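You operate a simulated robot arm through the tools that you are given. There is no shell and no other tool. Be economical: measure what you need, move in short steps, check, and stop when the job is done.

You are at the controls of a simulated two-armed robot. One attempt, no reset.

JOB
Put the blue wristband from the grey mat in the bay of the module tester. Then take the green can and leave it on the green tray on the top of the short bench. Then put the wide gland from the tester end of the near bench in the inside of the wide orange tray. Then put the purple block on the tester end of the near bench away on the top of the short bench. Then put one of the cans from the tester end of the near bench on the white done tray. Then open the upper blue drawer, put the fuse on the tester end of the near bench away in the inside of the upper blue drawer, then shut the drawer. Then pull the lower blue drawer open. Keep to this order. Set down upright: green can, can.

The check looks at the end state, three seconds after you hand in, the way a careful person would. Anything else that was tipped, shoved, dropped, spilled or broken makes it a failure.

ROBOT AND FRAMES
Two 7-joint arms with two-finger parallel grippers on one trunk, on a base that drives. Base frame: it is fixed to the floor where the robot stands at the start and does not move with it; the origin is under the middle of the robot, x ahead of it, y to its left, z up; the surface under the hand at the start is at about z = 0.723. Readings come in m, degrees, newtons and seconds.
The left shoulder is at the start at [0.05, 0.209, 1.171], the right one opposite. With the tool pointing down near the work surface each hand reaches from about 0.1 to 0.88 m from the robot's upright axis, wherever it stands, measured 20 degrees to its own side. Places, roughly: bay of the module tester (16x18 cm) [0.46, -3.38, 0.82]; blue wristband (7x8x2 cm) [0.5, -0.1, 0.7]; can [0.75, -0.75, 0.75]; done tray [0.75, -1, 0.75]; fuse [0.75, -1.5, 0.75]; green can [0.5, -0.75, 0.75]; green tray [2.75, 0, 0.75]; inside of the upper blue drawer [-1.5, 1.7, 0.6]; inside of the wide orange tray (18x18 cm) [2.78, -1.16, 0.72]; lower blue drawer [-1.4, 1.7, 0.4]; purple block (2x6x5 cm) [0.9, -1.4, 0.7]; top of the short bench [2.7, -0.4, 0.7]; upper blue drawer [-1.4, 1.7, 0.6]; wide gland [1, -1, 0.75]. Payload 4.4 kg a hand.
Tool frame (each hand has its own): the origin (TCP) lies between the finger pads and is the grasp point; the fingertips stand 0.023 m ahead of it; z points along the fingers, y is the line along which they close. The gripper opens to 0.094 m. The fingers are 0.038 m wide and 0.01 m thick; the gripper's body (0.054 by 0.096 m) begins 0.039 m behind the TCP.
Orientation is that of the tool frame in the base frame, as a unit quaternion [x, y, z, w]. With the fingers straight down and closing along the base's y, the tool's x points along the base's -x, its y along +y and its z along -z.

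CONTROLS
- The arms move only by the tool apply_moves. It takes "left_moves", "right_moves" or both (then of equal length, played together; a hand with none holds still); each is a list of rows, each an object (a shift or turn left out is 0, a gripper value left out holds the last) with "dp": the shift along the tool's x, y, z in units of 200 mm (1.0 is 200 mm), a list of three; "angular": the turn, a rotation vector about the tool's x, y, z in units of 120 degrees (1.0 is 120 degrees), a list of three. In form: [{"dp": [tx, ty, tz], "angular": [rx, ry, rz]}, ...]. A call has 1 to 20 rows; each row is the pose to reach, as a shift and turn from the pose commanded when the call began, along the tool's axes at that moment. "left_gripper" and "right_gripper" are, for a hand that has rows, the finger opening in m, from 0 to 0.094, set as the call begins (left out, the last holds). A call with a number of a shift or a turn outside -1 to 1 is refused whole. Rows are played at 5 a second. More than 0.05 m and 8.6 degrees between two rows, or a gripper value outside its range, and nothing of the call is played. A pose out of reach is approached as far as the arm can. The call stops where the force on the tool passes 40 N (or 10 N more than at its start, if that is more) or the arm is blocked; 0.2 s more then pass. The fingers move at their own pace (about 0.108 m/s each) and stop on an object; they squeeze with about 33 N. The grip force told is the motor's: it shows also when the fingers shut on nothing. Time passes only in rows, and 0.2 s behind the last, so rows that repeat a pose let the fingers close. It gives the time, the measured TCP pose, the force on the tool (base axes), the opening and the grip force at its end, in the units of the frame above (readings bear some noise), with the torque about the TCP (base axes, N m) and any sound that the robot's microphone picked up.
- Cameras (640 x 400 px; columns grow to the right, rows downward): "scene" is now at [0.1196, -0.0353, 1.322]; the picture's right is [-0.51, -0.86, 0.00], its down [-0.61, 0.37, -0.70] and it looks along [0.60, -0.36, -0.71] (base axes); focal length 260 px, centre (320, 200). "left" rides on the left gripper at [0.086, -0.016, -0.074] in its tool frame; the picture's right is [0.18, 0.98, 0.00], its down [-0.58, 0.11, -0.81] and it looks along [-0.79, 0.15, 0.59] (tool axes); focal length 243 px, centre (320, 200). "right" rides on the right gripper at [0.086, 0.016, -0.075] in its tool frame; the picture's right is [-0.18, 0.98, 0.00], its down [-0.58, -0.11, -0.81] and it looks along [-0.79, -0.15, 0.59] (tool axes); focal length 243 px, centre (320, 200). There is no depth. A picture from a camera that has moved, and an enlarged one, comes with that camera's place and axes in the base frame and with its lens. The place of the scene camera against the robot may be out by one fixed shift of up to 0.025 m in any direction.
- snapshot(camera): a new picture of that camera. The clock stands still meanwhile.
- lift_body(by): slides the trunk up (or, below 0, down) by that many m; the arms and the scene camera ride with it, the base frame stays. It gives what a move gives, with no picture.
- base_move(legs): drives the robot by 1 to 6 legs, each [ahead, left, turn to the left] in m, m and degrees, along the robot's own axes; the way and the turn of a leg run together, so that a leg with both is an arc; at most 1.5 m and 180 degrees a leg. The arms and the cameras ride along, it lands a little off, and it stops where it bumps. It gives what a move gives.
- turn_head(pan, tilt): turns the head with the scene camera to pan (to the left, within 80 degrees either way) and tilt (down, from -29 to 69), counted from straight ahead of the robot. It gives what a move gives.
- enlarge(camera, box): a new picture of the part [left, top, right, bottom] of that camera's present view, enlarged. The clock stands still meanwhile.
- job_done(): hands the job in; it is judged then, once.

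Work in short steps. Places have to be worked out from the pictures, the camera data and where the tool is seen: move nearer, look again, correct. Check each grasp and each placing, and mend what went wrong. You have 217 turns and 228 pictures in all, those below and enlarged ones among them. Open the grippers and draw the arms clear of the work before you hand the job in, unless the task says otherwise.

The tools are called after "Call:" as name(argument=value, ...) on one line, values as JSON. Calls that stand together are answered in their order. apply_moves: Moves the arms, as the interface text tells. Its arguments: {"type":"object","properties":{"left_moves":{"type":"array","items":{"type":"object","properties":{"dp":{"type":"array","items":{"type":"number"}},"angular":{"type":"array","items":{"type":"number"}}}}},"left_gripper":{"type":"number"},"right_moves":{"type":"array","items":{"type":"object","properties":{"dp":{"type":"array","items":{"type":"number"}},"angular":{"type":"array","items":{"type":"number"}}}}},"right_gripper":{"type":"number"}},"required":[]} The other tools are called the same way: lift_body (by) slides the trunk up or down; base_move (legs) drives the base; turn_head (pan, tilt) turns the head that bears the scene camera; snapshot (camera) takes a picture; enlarge (camera, box) takes an enlarged picture of a part of a camera's view; job_done () hands the job in.

At the start:

```text
t: 0.0
left_tool_pos: [0.611, -0.0106, 1.0484]
left_orientation: [0.0, 1.0, 0.0, -0.001]
left_contact_force: [0.0, 0.0, -0.2]
left_torque: [-0.05, -0.02, 0.04]
left_width: 0.0939
left_gripper_force: 0.0
right_tool_pos: [0.4107, -0.4792, 0.978]
right_orientation: [-0.001, 1.0, 0.0, 0.0]
right_contact_force: [0.1, -0.4, 0.3]
right_torque: [0.02, -0.01, 0.03]
right_width: 0.0938
right_gripper_force: 0.1
trunk travel left (down, up): [-0.25, 0.313]
robot x, y, heading: [-0.0037, 0.0021, -0.0]
head pan, tilt: [-30.9, 45.4]
```

scene: 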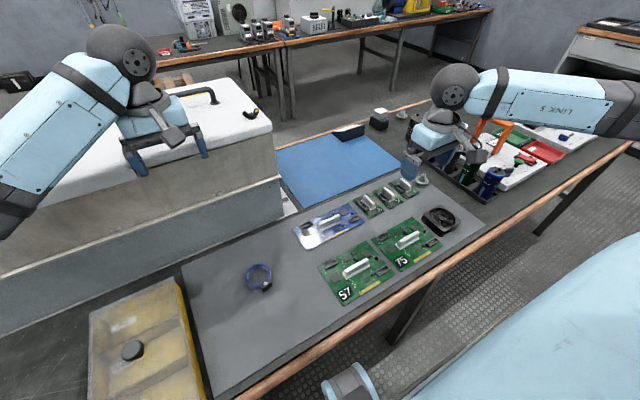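
right: 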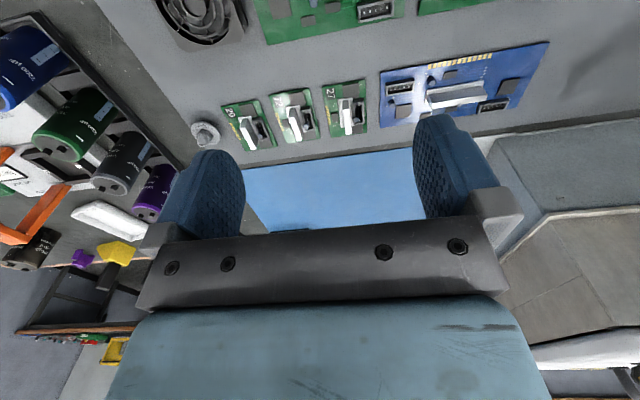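
left: 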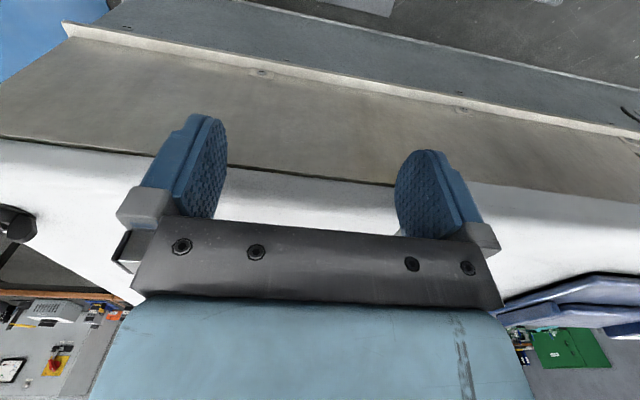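

I'll look closely at the wristband and the rest of the bench first.

Call:
enlarge(camera="scene", box=[200, 230, 320, 320])

Call:
enlarge(camera="scene", box=[320, 80, 640, 260])

Call:
enlarge(camera="scene", box=[150, 0, 500, 110])

```text
4.44 times, centred on (260, 275) of scene
camera zoom: at [0.1196, -0.0353, 1.322], right [-0.51, -0.86, 0.0], down [-0.61, 0.37, -0.7], along [0.6, -0.36, -0.71], focal length 1157 px, centre (587, -133)
```

zoom: 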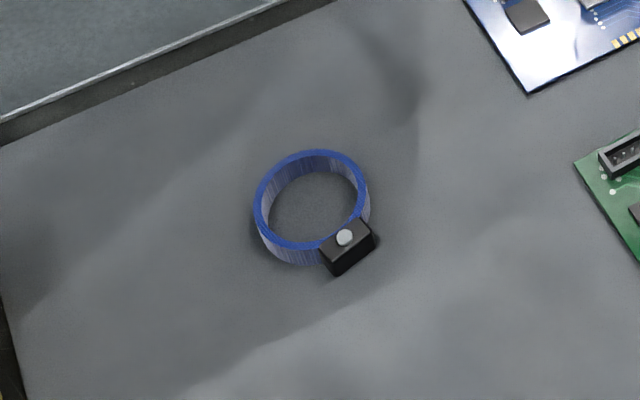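

```text
2.00 times, centred on (480, 170) of scene
camera zoom: at [0.1196, -0.0353, 1.322], right [-0.51, -0.86, 0.0], down [-0.61, 0.37, -0.7], along [0.6, -0.36, -0.71], focal length 521 px, centre (0, 260)
```

zoom: 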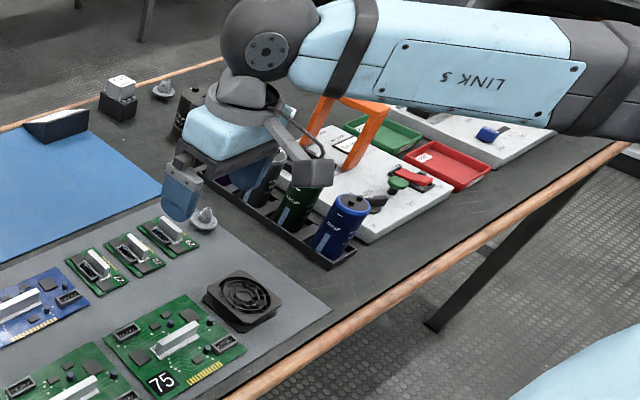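

```text
1.83 times, centred on (325, 55) of scene
camera zoom: at [0.1196, -0.0353, 1.322], right [-0.51, -0.86, 0.0], down [-0.61, 0.37, -0.7], along [0.6, -0.36, -0.71], focal length 476 px, centre (311, 465)
```

zoom: 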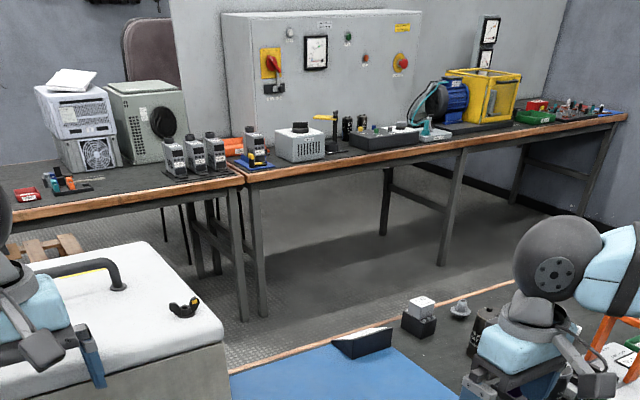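

Wristband centre is near [0.465,-0.065], buckle toward the robot, so closing along y suits it. I move the left hand above it.

Call:
apply_moves(left_moves=[{"dp": [0.146, -0.055, 0.148]}, {"dp": [0.292, -0.11, 0.296]}, {"dp": [0.438, -0.165, 0.444]}, {"dp": [0.584, -0.22, 0.592]}, {"dp": [0.73, -0.275, 0.74]}], left_gripper=0.094)

Call:
snapshot(camera="left")

Call:
snapshot(camera="scene")

```text
t: 1.2
left_tool_pos: [0.4648, -0.0662, 0.9006]
left_orientation: [0.0, 1.0, 0.0, 0.0]
left_contact_force: [0.1, -0.6, 0.1]
left_torque: [-0.01, 0.02, 0.0]
left_width: 0.0941
left_gripper_force: 0.0
right_tool_pos: [0.4104, -0.4789, 0.978]
right_orientation: [0.0, 1.0, 0.0, 0.0]
right_contact_force: [-0.1, 0.1, -0.2]
right_torque: [0.02, -0.01, -0.02]
right_width: 0.0939
right_gripper_force: 0.0
trunk travel left (down, up): [-0.25, 0.313]
robot x, y, heading: [0.0016, -0.0026, -0.2]
head pan, tilt: [-30.9, 45.4]
```

```text
221 pictures are left
camera left: at [0.3795, -0.0828, 0.9736], right [-0.18, 0.98, 0.0], down [0.58, 0.11, 0.81], along [0.79, 0.15, -0.59], focal length 243 px, centre (320, 200)
```

left: 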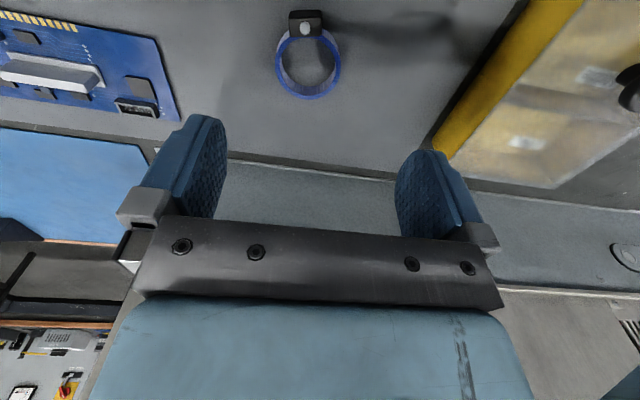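

```text
220 pictures are left
camera scene: at [0.1193, -0.0354, 1.3221], right [-0.51, -0.86, 0.0], down [-0.61, 0.37, -0.7], along [0.6, -0.36, -0.71], focal length 260 px, centre (320, 200)
```

scene: 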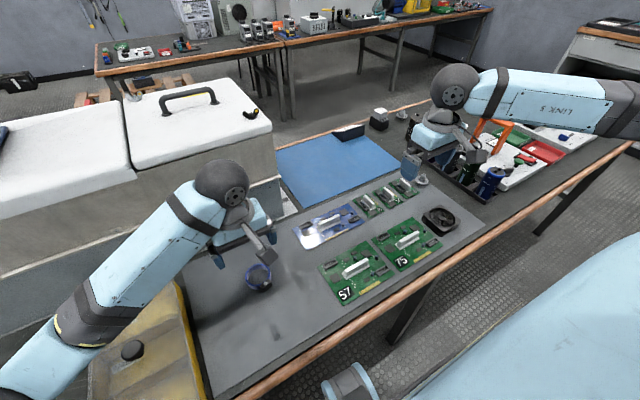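

The wrist camera puts the ring at about [0.487,-0.074]. Shift over it and descend part way.

Call:
apply_moves(left_moves=[{"dp": [-0.11, -0.04, 0.1]}, {"dp": [-0.11, -0.04, 0.3]}, {"dp": [-0.11, -0.04, 0.5]}])

Call:
snapshot(camera="left")

```text
t: 2.0
left_tool_pos: [0.4867, -0.0728, 0.7991]
left_orientation: [0.0, 1.0, 0.0, 0.001]
left_contact_force: [-0.1, 0.5, -0.1]
left_torque: [0.02, -0.02, 0.03]
left_width: 0.094
left_gripper_force: 0.1
right_tool_pos: [0.4121, -0.4786, 0.9778]
right_orientation: [0.0, 1.0, 0.0, -0.001]
right_contact_force: [0.7, 0.1, 0.4]
right_torque: [-0.01, -0.03, 0.01]
right_width: 0.0941
right_gripper_force: 0.0
trunk travel left (down, up): [-0.25, 0.313]
robot x, y, heading: [-0.0004, 0.0035, -0.1]
head pan, tilt: [-30.9, 45.4]
```

```text
219 pictures are left
camera left: at [0.4018, -0.0883, 0.8729], right [-0.18, 0.98, 0.0], down [0.58, 0.11, 0.81], along [0.79, 0.15, -0.59], focal length 243 px, centre (320, 200)
```

left: 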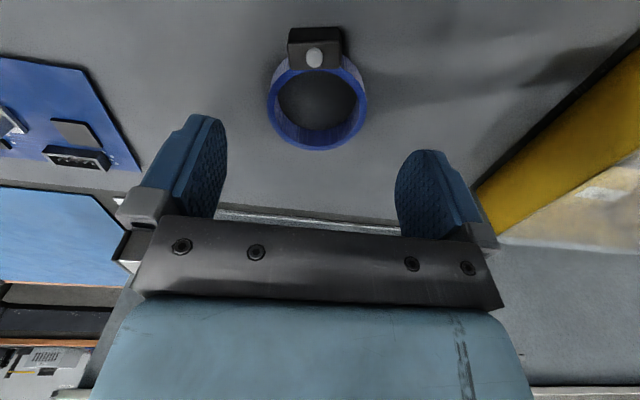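

Centred well. Descend to just above the mat and close.

Call:
apply_moves(left_moves=[{"dp": [0.03, -0.01, 0.12]}, {"dp": [0.03, -0.01, 0.24]}])

Call:
apply_moves(left_moves=[{"dp": [0, 0, 0]}, {"dp": [0, 0, 0]}, {"dp": [0, 0, 0]}, {"dp": [0, 0, 0]}], left_gripper=0.03)

Call:
snapshot(camera="left")

```text
t: 2.6
left_tool_pos: [0.4939, -0.0814, 0.7658]
left_orientation: [0.001, 1.0, 0.003, 0.014]
left_contact_force: [0.1, 0.0, 0.2]
left_torque: [0.01, -0.02, -0.01]
left_width: 0.0939
left_gripper_force: 0.1
right_tool_pos: [0.4115, -0.4859, 0.9783]
right_orientation: [0.002, 1.0, 0.005, 0.001]
right_contact_force: [-0.3, -0.2, 0.0]
right_torque: [0.01, -0.01, 0.01]
right_width: 0.0941
right_gripper_force: 0.0
trunk travel left (down, up): [-0.25, 0.313]
robot x, y, heading: [0.0008, 0.0012, 0.1]
head pan, tilt: [-30.9, 45.4]
```

```text
t: 3.6
left_tool_pos: [0.492, -0.0808, 0.766]
left_orientation: [0.0, 1.0, 0.006, 0.015]
left_contact_force: [-0.2, 0.6, -0.9]
left_torque: [0.01, 0.0, -0.03]
left_width: 0.0299
left_gripper_force: 0.1
right_tool_pos: [0.4097, -0.4873, 0.9768]
right_orientation: [0.0, 1.0, 0.005, 0.002]
right_contact_force: [0.2, 0.0, 0.4]
right_torque: [-0.02, -0.02, -0.05]
right_width: 0.0941
right_gripper_force: 0.1
trunk travel left (down, up): [-0.25, 0.313]
robot x, y, heading: [-0.0005, 0.0014, -0.0]
head pan, tilt: [-30.9, 45.4]
```

```text
218 pictures are left
camera left: at [0.404, -0.0975, 0.8373], right [-0.18, 0.98, 0.0], down [0.56, 0.1, 0.83], along [0.81, 0.15, -0.56], focal length 243 px, centre (320, 200)
```

left: 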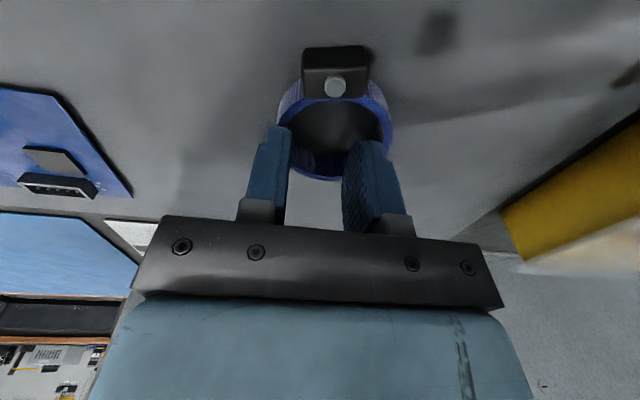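

The arm stopped 1.5 cm short: something (elbow/forearm, likely against the crate or bench) is touching. I open, back up and look.

Call:
apply_moves(left_moves=[{"dp": [0, 0, -0.1]}, {"dp": [0, 0, -0.3]}, {"dp": [0, 0, -0.4]}], left_gripper=0.094)

Call:
turn_head(pan=20, tilt=60)

Call:
snapshot(camera="scene")

```text
t: 4.4
left_tool_pos: [0.4713, -0.0766, 0.8279]
left_orientation: [-0.001, 1.0, 0.003, 0.001]
left_contact_force: [0.2, 0.6, -0.2]
left_torque: [-0.02, 0.0, -0.03]
left_width: 0.0942
left_gripper_force: 0.1
right_tool_pos: [0.4062, -0.4811, 0.9756]
right_orientation: [-0.001, 1.0, 0.002, 0.003]
right_contact_force: [-0.2, -0.5, -0.7]
right_torque: [-0.01, -0.04, 0.01]
right_width: 0.0939
right_gripper_force: 0.1
trunk travel left (down, up): [-0.25, 0.313]
robot x, y, heading: [-0.0028, 0.0014, -0.1]
head pan, tilt: [-30.9, 45.4]
```

```text
t: 5.6
left_tool_pos: [0.4779, -0.0742, 0.8327]
left_orientation: [0.0, 1.0, 0.002, 0.003]
left_contact_force: [0.0, 0.1, -0.8]
left_torque: [0.02, 0.03, 0.0]
left_width: 0.0939
left_gripper_force: 0.1
right_tool_pos: [0.4078, -0.4787, 0.9801]
right_orientation: [0.0, 1.0, 0.0, 0.004]
right_contact_force: [0.5, 0.9, -0.3]
right_torque: [-0.01, 0.0, 0.01]
right_width: 0.094
right_gripper_force: 0.0
trunk travel left (down, up): [-0.25, 0.313]
robot x, y, heading: [0.0019, 0.0006, 0.2]
head pan, tilt: [20.0, 60.0]
```

```text
217 pictures are left
camera scene: at [0.1068, 0.0286, 1.3041], right [0.34, -0.94, 0.0], down [-0.81, -0.3, -0.51], along [0.48, 0.17, -0.86], focal length 260 px, centre (320, 200)
```

scene: 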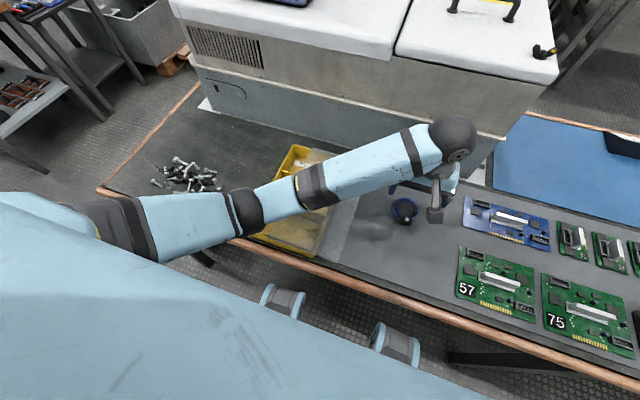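

The elbow hung low over the yellow organiser. Raise the trunk so the arm comes down steeper.

Call:
lift_body(by=0.22)

Call:
snapshot(camera="left")

Call:
snapshot(camera="scene")

```text
t: 7.9
left_tool_pos: [0.4808, -0.0747, 1.0508]
left_orientation: [0.0, 1.0, 0.001, 0.0]
left_contact_force: [0.0, 0.3, 0.0]
left_torque: [-0.02, -0.03, 0.01]
left_width: 0.0941
left_gripper_force: 0.1
right_tool_pos: [0.4108, -0.4788, 1.1977]
right_orientation: [0.0, 1.0, 0.001, 0.0]
right_contact_force: [-0.6, -0.9, -0.6]
right_torque: [-0.02, -0.01, -0.02]
right_width: 0.0941
right_gripper_force: 0.1
trunk travel left (down, up): [-0.47, 0.093]
robot x, y, heading: [-0.0001, 0.003, 0.3]
head pan, tilt: [20.0, 60.0]
```

```text
216 pictures are left
camera left: at [0.3953, -0.0908, 1.1235], right [-0.18, 0.98, 0.0], down [0.58, 0.11, 0.81], along [0.79, 0.15, -0.59], focal length 243 px, centre (320, 200)
```

left: 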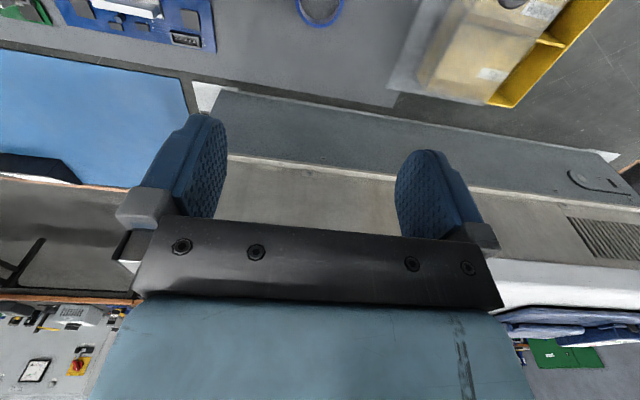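

```text
215 pictures are left
camera scene: at [0.1129, 0.029, 1.5231], right [0.34, -0.94, 0.0], down [-0.81, -0.3, -0.5], along [0.47, 0.17, -0.87], focal length 260 px, centre (320, 200)
```

scene: 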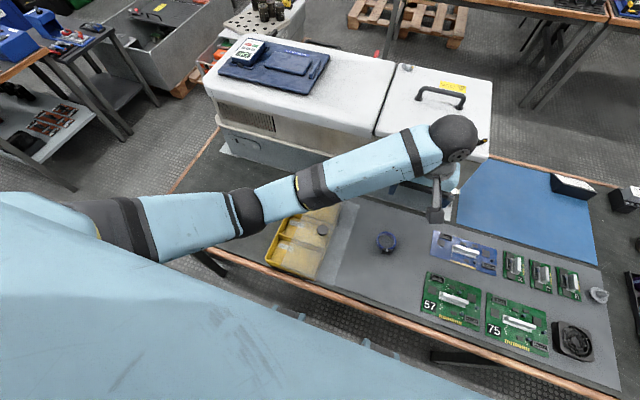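

Descend 0.2 m straight and look.

Call:
apply_moves(left_moves=[{"dp": [0, 0, 0.24]}, {"dp": [0, 0, 0.48]}, {"dp": [0, 0, 0.72]}, {"dp": [0, 0, 0.96]}])

Call:
snapshot(camera="left")

Call:
snapshot(camera="scene")

```text
t: 8.9
left_tool_pos: [0.4806, -0.0774, 0.8597]
left_orientation: [0.0, 1.0, -0.001, -0.001]
left_contact_force: [0.1, -0.1, 1.0]
left_torque: [0.0, -0.02, 0.0]
left_width: 0.0942
left_gripper_force: 0.1
right_tool_pos: [0.4102, -0.4798, 1.1972]
right_orientation: [0.0, 1.0, 0.0, 0.0]
right_contact_force: [0.5, -0.5, 0.9]
right_torque: [0.01, -0.01, 0.01]
right_width: 0.0938
right_gripper_force: 0.0
trunk travel left (down, up): [-0.47, 0.093]
robot x, y, heading: [-0.0012, 0.0015, -0.1]
head pan, tilt: [20.0, 60.0]
```

```text
214 pictures are left
camera left: at [0.3952, -0.0928, 0.9329], right [-0.18, 0.98, 0.0], down [0.58, 0.11, 0.81], along [0.79, 0.15, -0.59], focal length 243 px, centre (320, 200)
```

left: 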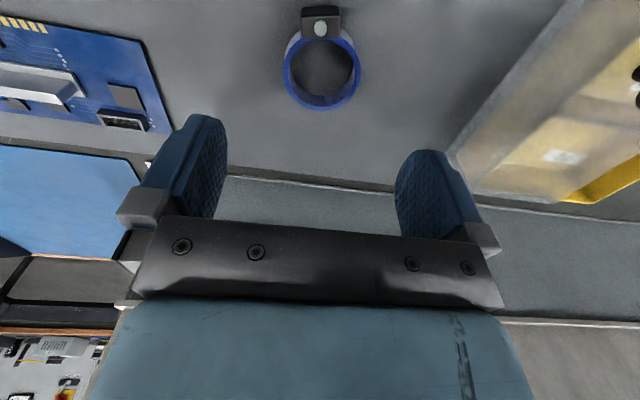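

```text
213 pictures are left
camera scene: at [0.1128, 0.029, 1.5232], right [0.34, -0.94, 0.0], down [-0.81, -0.3, -0.5], along [0.47, 0.17, -0.87], focal length 260 px, centre (320, 200)
```

scene: 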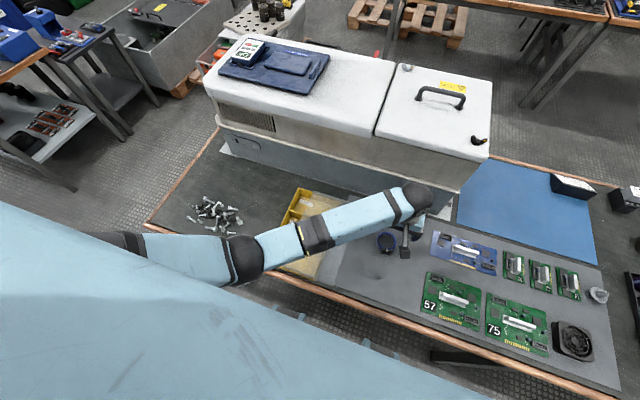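

The yellow organiser looks different from the beginning; I check it closely.

Call:
enlarge(camera="scene", box=[230, 170, 390, 290])

Call:
enlarge(camera="left", box=[400, 0, 640, 240])

```text
3.33 times, centred on (310, 230) of scene
camera zoom: at [0.1128, 0.029, 1.5232], right [0.34, -0.94, 0.0], down [-0.81, -0.3, -0.5], along [0.47, 0.17, -0.87], focal length 868 px, centre (353, 100)
```

zoom: 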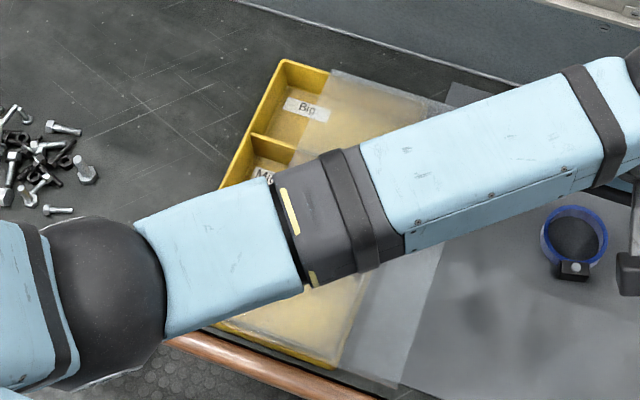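

```text
1.67 times, centred on (520, 120) of left
camera zoom: at [0.3952, -0.0928, 0.9329], right [-0.18, 0.98, 0.0], down [0.58, 0.11, 0.81], along [0.79, 0.15, -0.59], focal length 404 px, centre (-13, 333)
```

zoom: 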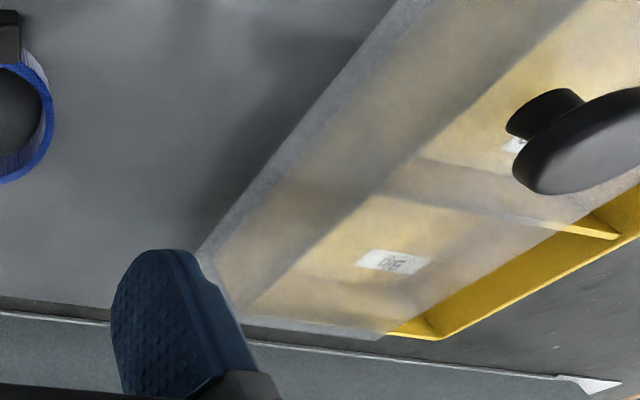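

My forearm slid the organiser's lid about 5 cm to the right earlier. I must mend that: raise the arm and get a clear view of lid and knob.

Call:
apply_moves(left_moves=[{"dp": [0, 0, -0.24]}, {"dp": [0, 0, -0.48]}, {"dp": [0, 0.15, -0.68]}, {"dp": [0.1, 0.35, -0.75]}, {"dp": [0.2, 0.55, -0.75]}, {"dp": [0.3, 0.75, -0.75]}, {"dp": [0.4, 0.95, -0.75]}])

Call:
snapshot(camera="scene")

Call:
snapshot(camera="left")

```text
t: 10.5
left_tool_pos: [0.4003, 0.1156, 1.0102]
left_orientation: [0.0, 1.0, 0.0, 0.002]
left_contact_force: [0.3, 0.0, 0.4]
left_torque: [0.0, 0.0, 0.03]
left_width: 0.094
left_gripper_force: 0.1
right_tool_pos: [0.4092, -0.4775, 1.198]
right_orientation: [0.0, 1.0, 0.0, 0.001]
right_contact_force: [-0.7, 0.7, -0.3]
right_torque: [-0.04, -0.02, 0.01]
right_width: 0.0943
right_gripper_force: 0.1
trunk travel left (down, up): [-0.47, 0.093]
robot x, y, heading: [-0.0032, 0.0021, 0.2]
head pan, tilt: [20.0, 60.0]
```

```text
210 pictures are left
camera scene: at [0.1116, 0.031, 1.5233], right [0.34, -0.94, 0.0], down [-0.81, -0.3, -0.5], along [0.47, 0.17, -0.87], focal length 260 px, centre (320, 200)
```

scene: 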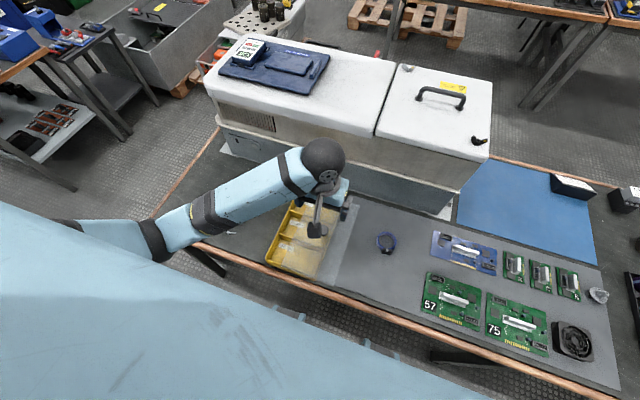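

```text
209 pictures are left
camera left: at [0.3147, 0.1004, 1.0838], right [-0.18, 0.98, 0.0], down [0.58, 0.11, 0.81], along [0.79, 0.15, -0.59], focal length 243 px, centre (320, 200)
```

left: 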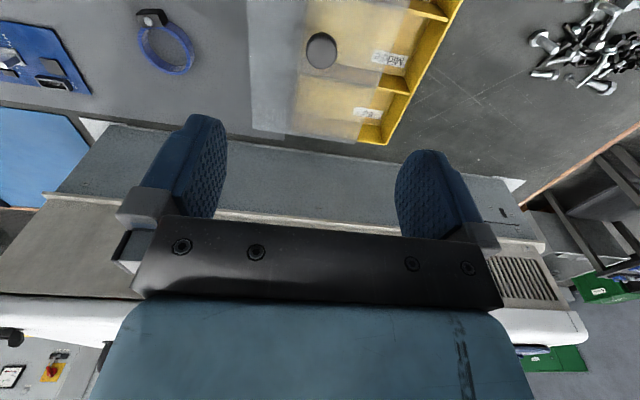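

Call:
enlarge(camera="left", box=[220, 0, 480, 160])

Call:
enlarge(camera="scene", box=[240, 180, 400, 290])

```text
2.46 times, centred on (350, 80) of left
camera zoom: at [0.3147, 0.1004, 1.0838], right [-0.18, 0.98, 0.0], down [0.58, 0.11, 0.81], along [0.79, 0.15, -0.59], focal length 597 px, centre (246, 495)
```

zoom: 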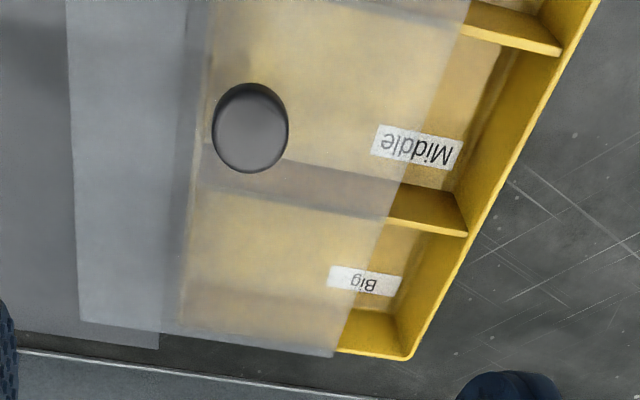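

```text
3.64 times, centred on (320, 235) of scene
camera zoom: at [0.1116, 0.031, 1.5233], right [0.34, -0.94, 0.0], down [-0.81, -0.3, -0.5], along [0.47, 0.17, -0.87], focal length 947 px, centre (320, 73)
```

zoom: 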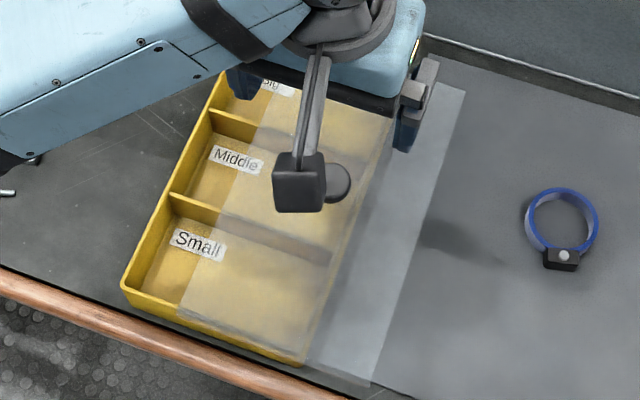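

Lid is flush-fit and is off by ~5 cm in y with ~2° rotation. I'll move above the knob (≈[0.431,0.124]) and look closer.

Call:
apply_moves(left_moves=[{"dp": [-0.08, 0.02, 0.2]}, {"dp": [-0.155, 0.04, 0.4]}, {"dp": [-0.155, 0.04, 0.6]}])

Call:
snapshot(camera="left")

Call:
snapshot(camera="scene")

```text
t: 11.3
left_tool_pos: [0.4326, 0.1233, 0.8874]
left_orientation: [0.0, 1.0, -0.001, 0.0]
left_contact_force: [0.0, 0.1, -0.9]
left_torque: [0.0, 0.0, 0.02]
left_width: 0.0938
left_gripper_force: 0.1
right_tool_pos: [0.4112, -0.4793, 1.1966]
right_orientation: [0.0, 1.0, 0.0, 0.0]
right_contact_force: [0.0, 0.2, -0.5]
right_torque: [0.03, -0.01, 0.03]
right_width: 0.0942
right_gripper_force: 0.2
trunk travel left (down, up): [-0.47, 0.093]
robot x, y, heading: [-0.001, -0.0007, -0.1]
head pan, tilt: [20.0, 60.0]
```

```text
206 pictures are left
camera left: at [0.3469, 0.1076, 0.961], right [-0.18, 0.98, 0.0], down [0.58, 0.11, 0.81], along [0.79, 0.15, -0.59], focal length 243 px, centre (320, 200)
```

left: 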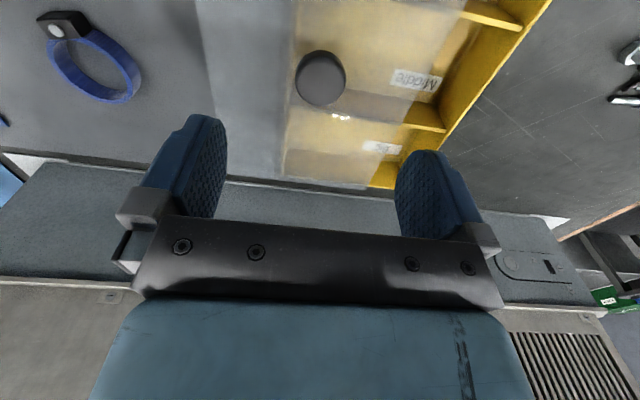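

```text
205 pictures are left
camera scene: at [0.1127, 0.0287, 1.5232], right [0.34, -0.94, 0.0], down [-0.81, -0.3, -0.5], along [0.47, 0.17, -0.87], focal length 260 px, centre (320, 200)
```

scene: 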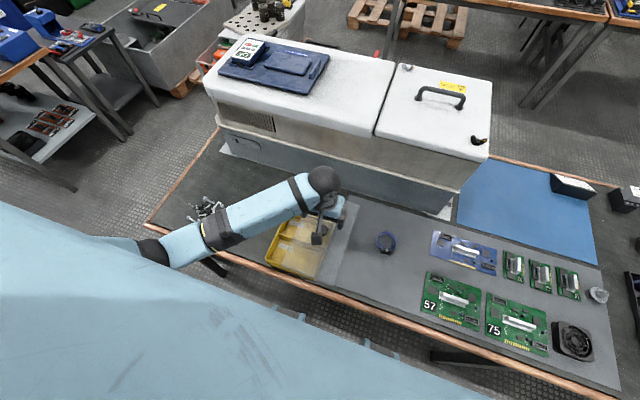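

Knob at ≈[0.428,0.125]. Descend around it to z 0.81 and look.

Call:
apply_moves(left_moves=[{"dp": [0.02, 0.01, 0.2]}, {"dp": [0.02, 0.01, 0.38]}])

Call:
snapshot(camera="left")

Call:
enlarge(camera="scene", box=[240, 180, 400, 290])

```text
t: 11.9
left_tool_pos: [0.4271, 0.1259, 0.8115]
left_orientation: [0.001, 1.0, 0.0, 0.0]
left_contact_force: [-0.7, 0.1, -0.5]
left_torque: [-0.01, -0.03, -0.03]
left_width: 0.0941
left_gripper_force: 0.1
right_tool_pos: [0.4112, -0.48, 1.1982]
right_orientation: [-0.001, 1.0, 0.0, 0.0]
right_contact_force: [0.1, 0.3, -0.4]
right_torque: [0.02, -0.02, -0.01]
right_width: 0.0938
right_gripper_force: 0.1
trunk travel left (down, up): [-0.47, 0.093]
robot x, y, heading: [0.0005, -0.0016, -0.0]
head pan, tilt: [20.0, 60.0]
```

```text
204 pictures are left
camera left: at [0.3422, 0.11, 0.886], right [-0.18, 0.98, 0.0], down [0.58, 0.11, 0.81], along [0.79, 0.15, -0.59], focal length 243 px, centre (320, 200)
```

left: 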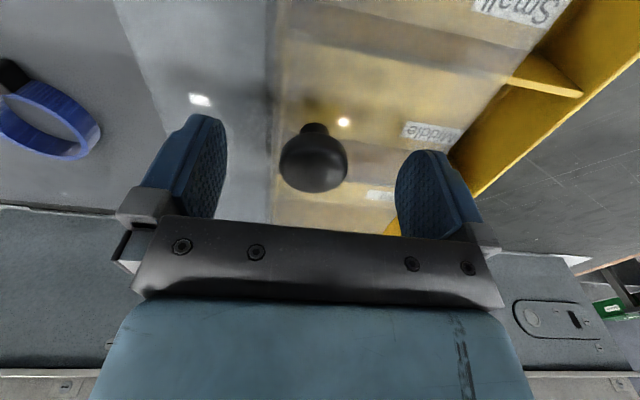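

```text
3.64 times, centred on (320, 235) of scene
camera zoom: at [0.113, 0.0289, 1.5232], right [0.34, -0.94, 0.0], down [-0.81, -0.3, -0.5], along [0.47, 0.17, -0.87], focal length 947 px, centre (320, 73)
```

zoom: 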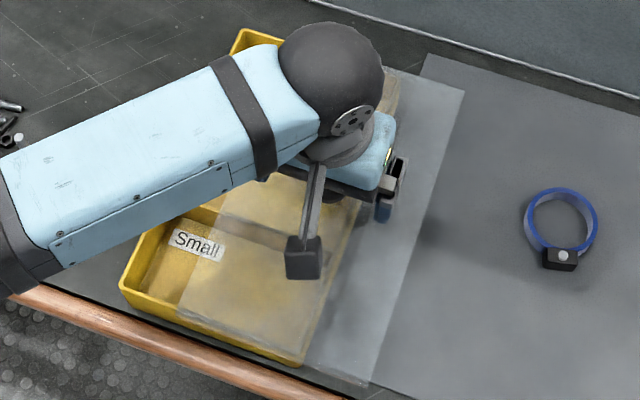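

Knob is between the fingers. Lower 9 mm and close on it.

Call:
apply_moves(left_moves=[{"dp": [0.01, -0.01, 0.045]}])

Call:
apply_moves(left_moves=[{"dp": [0, 0, 0]}, {"dp": [0, 0, 0]}, {"dp": [0, 0, 0]}, {"dp": [0, 0, 0]}], left_gripper=0.0)

Call:
snapshot(camera="left")

```text
t: 12.3
left_tool_pos: [0.4272, 0.123, 0.8024]
left_orientation: [-0.001, 1.0, 0.0, 0.0]
left_contact_force: [-0.2, -0.5, -0.2]
left_torque: [-0.01, 0.02, 0.04]
left_width: 0.0941
left_gripper_force: 0.1
right_tool_pos: [0.4112, -0.4787, 1.198]
right_orientation: [0.0, 1.0, -0.001, 0.001]
right_contact_force: [0.5, 0.2, 0.4]
right_torque: [-0.01, 0.0, -0.01]
right_width: 0.0937
right_gripper_force: 0.1
trunk travel left (down, up): [-0.47, 0.093]
robot x, y, heading: [0.0041, 0.0027, 0.0]
head pan, tilt: [20.0, 60.0]
```

```text
t: 13.3
left_tool_pos: [0.4254, 0.1243, 0.8031]
left_orientation: [0.0, 1.0, 0.0, -0.001]
left_contact_force: [-0.2, -0.2, -1.2]
left_torque: [-0.02, -0.09, 0.05]
left_width: 0.0334
left_gripper_force: 45.0
right_tool_pos: [0.4116, -0.4804, 1.1973]
right_orientation: [0.0, 1.0, 0.0, 0.0]
right_contact_force: [-0.6, -0.4, 0.0]
right_torque: [0.02, -0.03, -0.01]
right_width: 0.0939
right_gripper_force: 0.1
trunk travel left (down, up): [-0.47, 0.093]
robot x, y, heading: [0.0011, -0.0036, 0.1]
head pan, tilt: [20.0, 60.0]
```

```text
202 pictures are left
camera left: at [0.3402, 0.1075, 0.8765], right [-0.18, 0.98, 0.0], down [0.58, 0.11, 0.81], along [0.79, 0.15, -0.59], focal length 243 px, centre (320, 200)
```

left: 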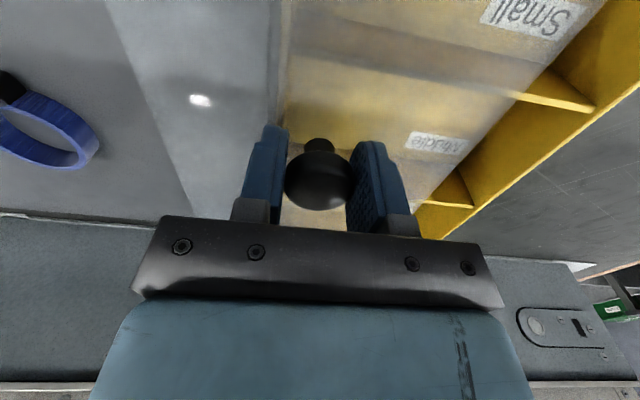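

Grasped the knob (33 mm). Slide the lid back +y 5.2 cm with a 2° clockwise turn.

Call:
apply_moves(left_moves=[{"dp": [0, 0.06, -0.005], "angular": [0, 0, 0.004]}, {"dp": [0, 0.13, -0.005], "angular": [0, 0, 0.009]}, {"dp": [0, 0.2, -0.005], "angular": [0, 0, 0.013]}, {"dp": [0, 0.26, 0], "angular": [0, 0, 0.017]}])

Call:
snapshot(camera="left")

Call:
enlarge(camera="scene", box=[240, 180, 400, 290])

```text
t: 14.3
left_tool_pos: [0.4263, 0.1764, 0.8032]
left_orientation: [0.017, 1.0, 0.0, 0.0]
left_contact_force: [1.2, 0.0, -6.8]
left_torque: [-0.01, 0.58, 0.36]
left_width: 0.0333
left_gripper_force: 45.4
right_tool_pos: [0.4113, -0.4801, 1.1976]
right_orientation: [0.001, 1.0, 0.0, -0.001]
right_contact_force: [0.2, -0.2, 0.2]
right_torque: [0.01, 0.0, 0.0]
right_width: 0.0943
right_gripper_force: 0.1
trunk travel left (down, up): [-0.47, 0.093]
robot x, y, heading: [0.0001, 0.0012, 0.0]
head pan, tilt: [20.0, 60.0]
```

```text
201 pictures are left
camera left: at [0.3399, 0.1631, 0.8766], right [-0.15, 0.99, 0.0], down [0.58, 0.09, 0.81], along [0.8, 0.12, -0.59], focal length 243 px, centre (320, 200)
```

left: 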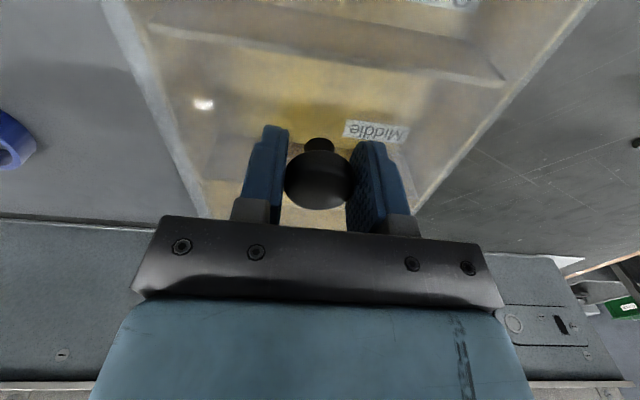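

```text
3.64 times, centred on (320, 235) of scene
camera zoom: at [0.1136, 0.0296, 1.5231], right [0.34, -0.94, 0.0], down [-0.81, -0.3, -0.5], along [0.47, 0.17, -0.87], focal length 947 px, centre (320, 73)
```

zoom: 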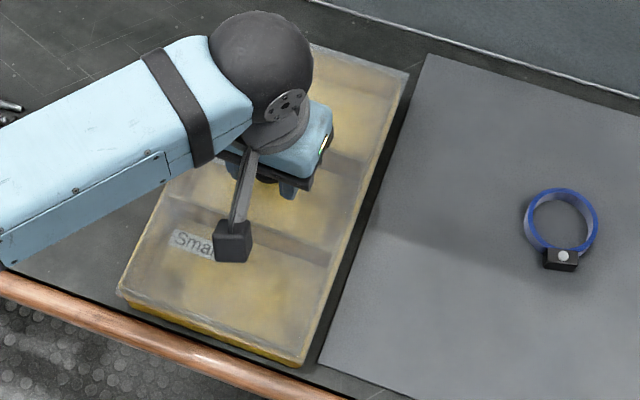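

Lid is back. Release, rise and verify.

Call:
apply_moves(left_moves=[{"dp": [0, 0, 0]}, {"dp": [0, 0, 0]}, {"dp": [0, 0, 0]}, {"dp": [0, 0, -0.2]}, {"dp": [0, 0, -0.4]}, {"dp": [0, 0, -0.6]}, {"dp": [0.1, 0, -0.8]}, {"dp": [0.2, 0, -1.0]}], left_gripper=0.094)

Call:
snapshot(camera="left")

Call:
snapshot(camera="scene")

```text
t: 16.1
left_tool_pos: [0.3835, 0.1778, 1.0038]
left_orientation: [0.018, 1.0, 0.0, -0.001]
left_contact_force: [-0.8, -0.4, -0.3]
left_torque: [-0.03, 0.01, -0.01]
left_width: 0.094
left_gripper_force: 0.1
right_tool_pos: [0.412, -0.4787, 1.1993]
right_orientation: [0.0, 1.0, -0.001, 0.001]
right_contact_force: [-0.1, 0.9, -1.1]
right_torque: [-0.04, 0.02, 0.02]
right_width: 0.0941
right_gripper_force: 0.0
trunk travel left (down, up): [-0.47, 0.093]
robot x, y, heading: [-0.0019, 0.0039, -0.1]
head pan, tilt: [20.0, 60.0]
```

```text
199 pictures are left
camera left: at [0.2986, 0.1655, 1.0785], right [-0.15, 0.99, 0.0], down [0.59, 0.09, 0.81], along [0.8, 0.12, -0.59], focal length 243 px, centre (320, 200)
```

left: 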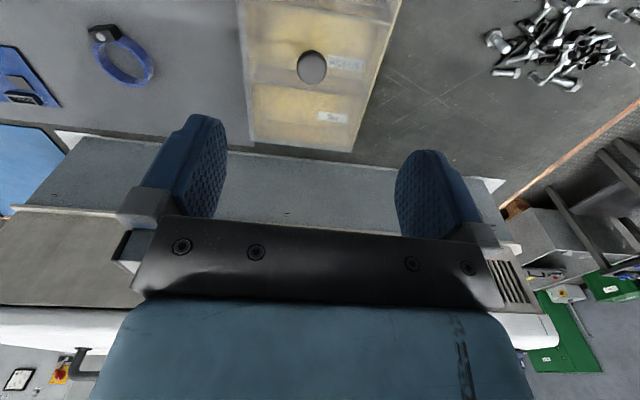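

```text
198 pictures are left
camera scene: at [0.1136, 0.0305, 1.5229], right [0.34, -0.94, 0.0], down [-0.81, -0.3, -0.5], along [0.47, 0.17, -0.87], focal length 260 px, centre (320, 200)
```

scene: 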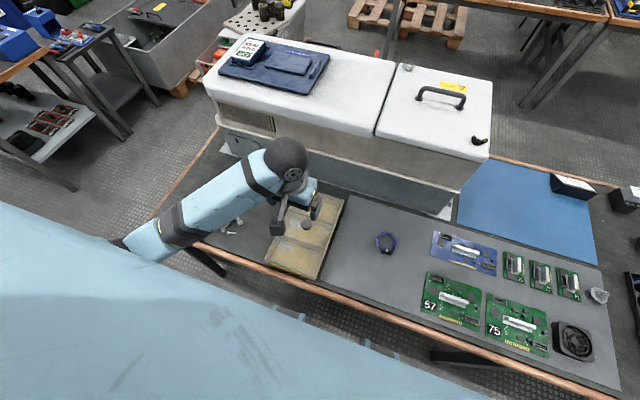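

Lid is seated as before. Now take the wristband with the right arm instead, whose forearm only passes over flat boards.

Call:
apply_moves(right_moves=[{"dp": [0, 0.2, 0.1]}, {"dp": [0, 0.4, 0.2]}, {"dp": [0, 0.6, 0.3]}, {"dp": [0, 0.8, 0.4]}, {"dp": [0, 1.0, 0.5]}], right_gripper=0.094)

Call:
apply_moves(right_moves=[{"dp": [-0.05, 0.2, 0.12]}, {"dp": [-0.1, 0.4, 0.24]}, {"dp": [-0.15, 0.6, 0.36]}, {"dp": [-0.2, 0.8, 0.48]}, {"dp": [-0.25, 1.0, 0.6]}, {"dp": [-0.3, 1.0, 0.75]}, {"dp": [-0.3, 1.0, 0.95]}])

Call:
snapshot(camera="right")

Call:
snapshot(camera="scene")

```text
t: 17.3
left_tool_pos: [0.3858, 0.1776, 1.0042]
left_orientation: [0.017, 1.0, 0.0, 0.0]
left_contact_force: [0.7, 0.4, 0.3]
left_torque: [-0.03, 0.01, 0.02]
left_width: 0.0939
left_gripper_force: 0.2
right_tool_pos: [0.4109, -0.2784, 1.0963]
right_orientation: [0.0, 1.0, -0.001, 0.0]
right_contact_force: [0.1, -0.2, 0.1]
right_torque: [0.03, 0.0, 0.0]
right_width: 0.0942
right_gripper_force: 0.1
trunk travel left (down, up): [-0.47, 0.093]
robot x, y, heading: [-0.0026, -0.0014, -0.2]
head pan, tilt: [20.0, 60.0]
```

```text
t: 18.9
left_tool_pos: [0.3848, 0.1778, 1.0054]
left_orientation: [0.017, 1.0, 0.0, 0.0]
left_contact_force: [0.1, -0.4, 0.2]
left_torque: [0.0, -0.01, 0.0]
left_width: 0.0942
left_gripper_force: 0.0
right_tool_pos: [0.4725, -0.079, 0.9052]
right_orientation: [0.0, 1.0, 0.0, 0.001]
right_contact_force: [-0.1, 0.1, -1.0]
right_torque: [-0.03, -0.02, 0.01]
right_width: 0.094
right_gripper_force: 0.0
trunk travel left (down, up): [-0.47, 0.093]
robot x, y, heading: [-0.0022, -0.0009, 0.0]
head pan, tilt: [20.0, 60.0]
```

```text
197 pictures are left
camera right: at [0.3846, -0.0626, 0.9796], right [0.18, 0.98, 0.0], down [0.58, -0.11, 0.81], along [0.79, -0.15, -0.59], focal length 243 px, centre (320, 200)
```

right: 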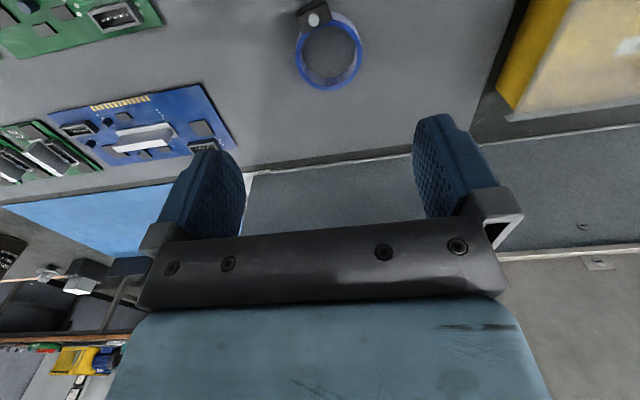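

```text
196 pictures are left
camera scene: at [0.1133, 0.0296, 1.5231], right [0.34, -0.94, 0.0], down [-0.81, -0.3, -0.5], along [0.47, 0.17, -0.87], focal length 260 px, centre (320, 200)
```

scene: 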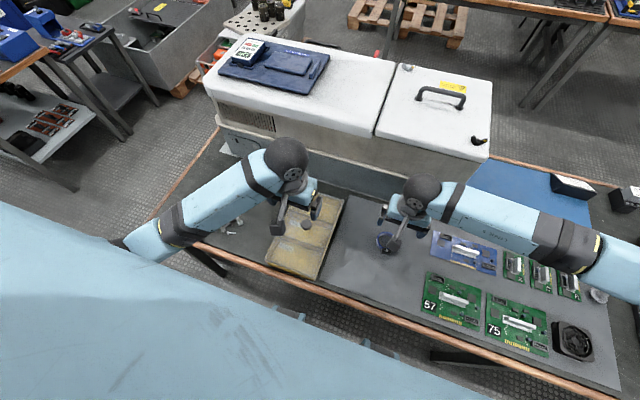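

Ring at ≈[0.485,-0.073]. Descend to grasp height with the right hand.

Call:
apply_moves(right_moves=[{"dp": [-0.06, 0.025, 0.2]}, {"dp": [-0.06, 0.025, 0.4]}, {"dp": [-0.06, 0.025, 0.6]}, {"dp": [-0.06, 0.025, 0.76]}])

Call:
snapshot(camera="right")

```text
t: 19.9
left_tool_pos: [0.3843, 0.1776, 1.0046]
left_orientation: [0.018, 1.0, 0.0, 0.0]
left_contact_force: [0.0, -0.2, 0.5]
left_torque: [-0.01, 0.02, -0.01]
left_width: 0.094
left_gripper_force: 0.1
right_tool_pos: [0.4849, -0.0749, 0.7557]
right_orientation: [0.0, 1.0, 0.0, -0.001]
right_contact_force: [0.2, 0.5, -0.6]
right_torque: [0.01, 0.02, 0.02]
right_width: 0.094
right_gripper_force: 0.0
trunk travel left (down, up): [-0.47, 0.093]
robot x, y, heading: [-0.0004, -0.0044, 0.2]
head pan, tilt: [20.0, 60.0]
```

```text
195 pictures are left
camera right: at [0.397, -0.059, 0.8298], right [0.18, 0.98, 0.0], down [0.58, -0.11, 0.81], along [0.79, -0.15, -0.59], focal length 243 px, centre (320, 200)
```

right: 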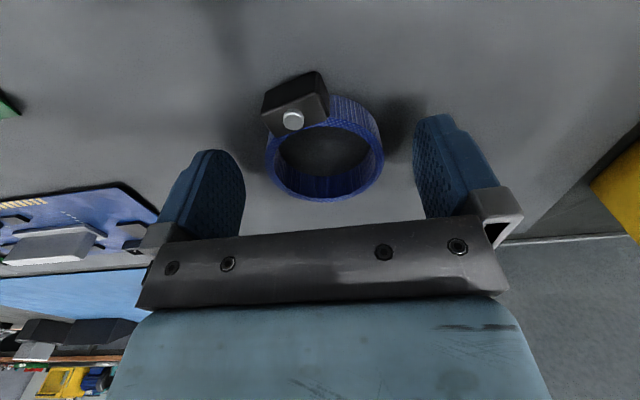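

Good alignment. Lower 4 mm and close.

Call:
apply_moves(right_moves=[{"dp": [0.015, 0.012, 0.02]}])

Call:
apply_moves(right_moves=[{"dp": [0, 0, 0]}, {"dp": [0, 0, 0]}, {"dp": [0, 0, 0]}, {"dp": [0, 0, 0]}], right_gripper=0.04)

Call:
snapshot(camera="right")

```text
t: 20.3
left_tool_pos: [0.3839, 0.1783, 1.005]
left_orientation: [0.017, 1.0, 0.0, 0.0]
left_contact_force: [0.0, 0.0, -0.7]
left_torque: [0.03, 0.02, -0.02]
left_width: 0.0941
left_gripper_force: 0.0
right_tool_pos: [0.4816, -0.0715, 0.7511]
right_orientation: [0.0, 1.0, 0.0, 0.0]
right_contact_force: [-0.2, 0.4, -0.1]
right_torque: [0.0, 0.0, 0.03]
right_width: 0.0941
right_gripper_force: 0.1
trunk travel left (down, up): [-0.47, 0.093]
robot x, y, heading: [-0.001, 0.0053, -0.1]
head pan, tilt: [20.0, 60.0]
```

```text
t: 21.3
left_tool_pos: [0.3846, 0.1777, 1.0048]
left_orientation: [0.017, 1.0, 0.0, 0.0]
left_contact_force: [0.0, -0.8, 0.7]
left_torque: [-0.02, -0.01, 0.0]
left_width: 0.0939
left_gripper_force: 0.0
right_tool_pos: [0.4818, -0.0729, 0.7523]
right_orientation: [0.0, 1.0, 0.0, 0.0]
right_contact_force: [-0.7, 0.0, -0.1]
right_torque: [0.03, 0.02, 0.02]
right_width: 0.0645
right_gripper_force: 33.2
trunk travel left (down, up): [-0.47, 0.093]
robot x, y, heading: [0.0016, -0.0003, 0.1]
head pan, tilt: [20.0, 60.0]
```

```text
194 pictures are left
camera right: at [0.394, -0.0563, 0.8262], right [0.18, 0.98, 0.0], down [0.58, -0.11, 0.81], along [0.79, -0.15, -0.59], focal length 243 px, centre (320, 200)
```

right: 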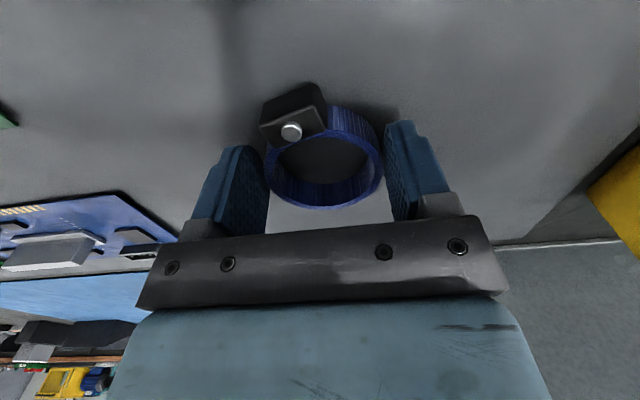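

Held at 64 mm. Lift straight up, then carry it in front at a safe height.

Call:
apply_moves(right_moves=[{"dp": [0, 0, -0.2]}, {"dp": [0, 0, -0.4]}, {"dp": [0, 0, -0.6]}, {"dp": [0, 0, -0.8]}, {"dp": [0, 0, -1.0]}])

Call:
apply_moves(right_moves=[{"dp": [0.1, -0.2, -0.2]}, {"dp": [0.2, -0.4, -0.35]}, {"dp": [0.3, -0.6, -0.5]}, {"dp": [0.4, -0.8, -0.7]}, {"dp": [0.5, -1.0, -0.9]}], left_moves=[{"dp": [0.1, 0.1, -0.1]}, {"dp": [0.2, 0.2, -0.25]}, {"dp": [0.3, 0.2, -0.4]}, {"dp": [0.4, 0.2, -0.6]}, {"dp": [0.4, 0.2, -0.75]}])

Call:
turn_head(pan=-70, tilt=25)

Call:
snapshot(camera="scene")

Call:
snapshot(camera="right")

```text
t: 22.5
left_tool_pos: [0.3837, 0.176, 1.0042]
left_orientation: [0.018, 1.0, 0.0, 0.0]
left_contact_force: [-1.6, 0.3, 0.0]
left_torque: [-0.02, -0.04, 0.0]
left_width: 0.0939
left_gripper_force: 0.0
right_tool_pos: [0.4783, -0.0727, 0.9489]
right_orientation: [0.001, 1.0, 0.0, 0.0]
right_contact_force: [0.0, -0.2, 0.2]
right_torque: [0.0, -0.02, 0.0]
right_width: 0.0645
right_gripper_force: 33.1
trunk travel left (down, up): [-0.47, 0.093]
robot x, y, heading: [0.0027, 0.0015, 0.1]
head pan, tilt: [20.0, 60.0]
```

```text
refused: row 1 steps farther than a row can; nothing moved
```

```text
t: 24.2
left_tool_pos: [0.3834, 0.1777, 1.0046]
left_orientation: [0.017, 1.0, 0.0, 0.0]
left_contact_force: [-0.5, 0.2, -0.6]
left_torque: [0.0, 0.02, 0.0]
left_width: 0.0937
left_gripper_force: 0.0
right_tool_pos: [0.4794, -0.0722, 0.9491]
right_orientation: [-0.001, 1.0, 0.0, -0.001]
right_contact_force: [0.0, -0.7, -1.0]
right_torque: [0.01, -0.01, -0.03]
right_width: 0.0643
right_gripper_force: 33.1
trunk travel left (down, up): [-0.47, 0.093]
robot x, y, heading: [-0.0032, 0.0008, 0.0]
head pan, tilt: [-70.0, 25.0]
```

```text
193 pictures are left
camera scene: at [0.0817, -0.0803, 1.5732], right [-0.94, -0.34, 0.0], down [-0.14, 0.4, -0.91], along [0.31, -0.85, -0.42], focal length 260 px, centre (320, 200)
```

scene: 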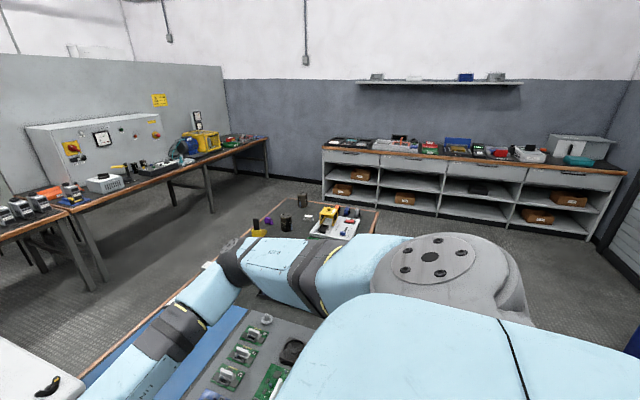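

```text
192 pictures are left
camera right: at [0.3915, -0.0558, 1.0233], right [0.18, 0.98, 0.0], down [0.58, -0.11, 0.81], along [0.79, -0.15, -0.59], focal length 243 px, centre (320, 200)
```

right: 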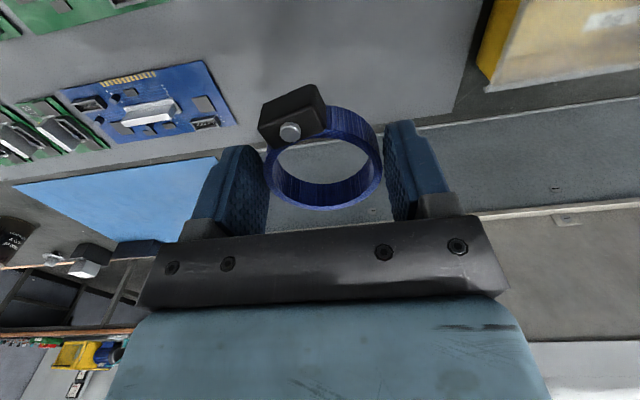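

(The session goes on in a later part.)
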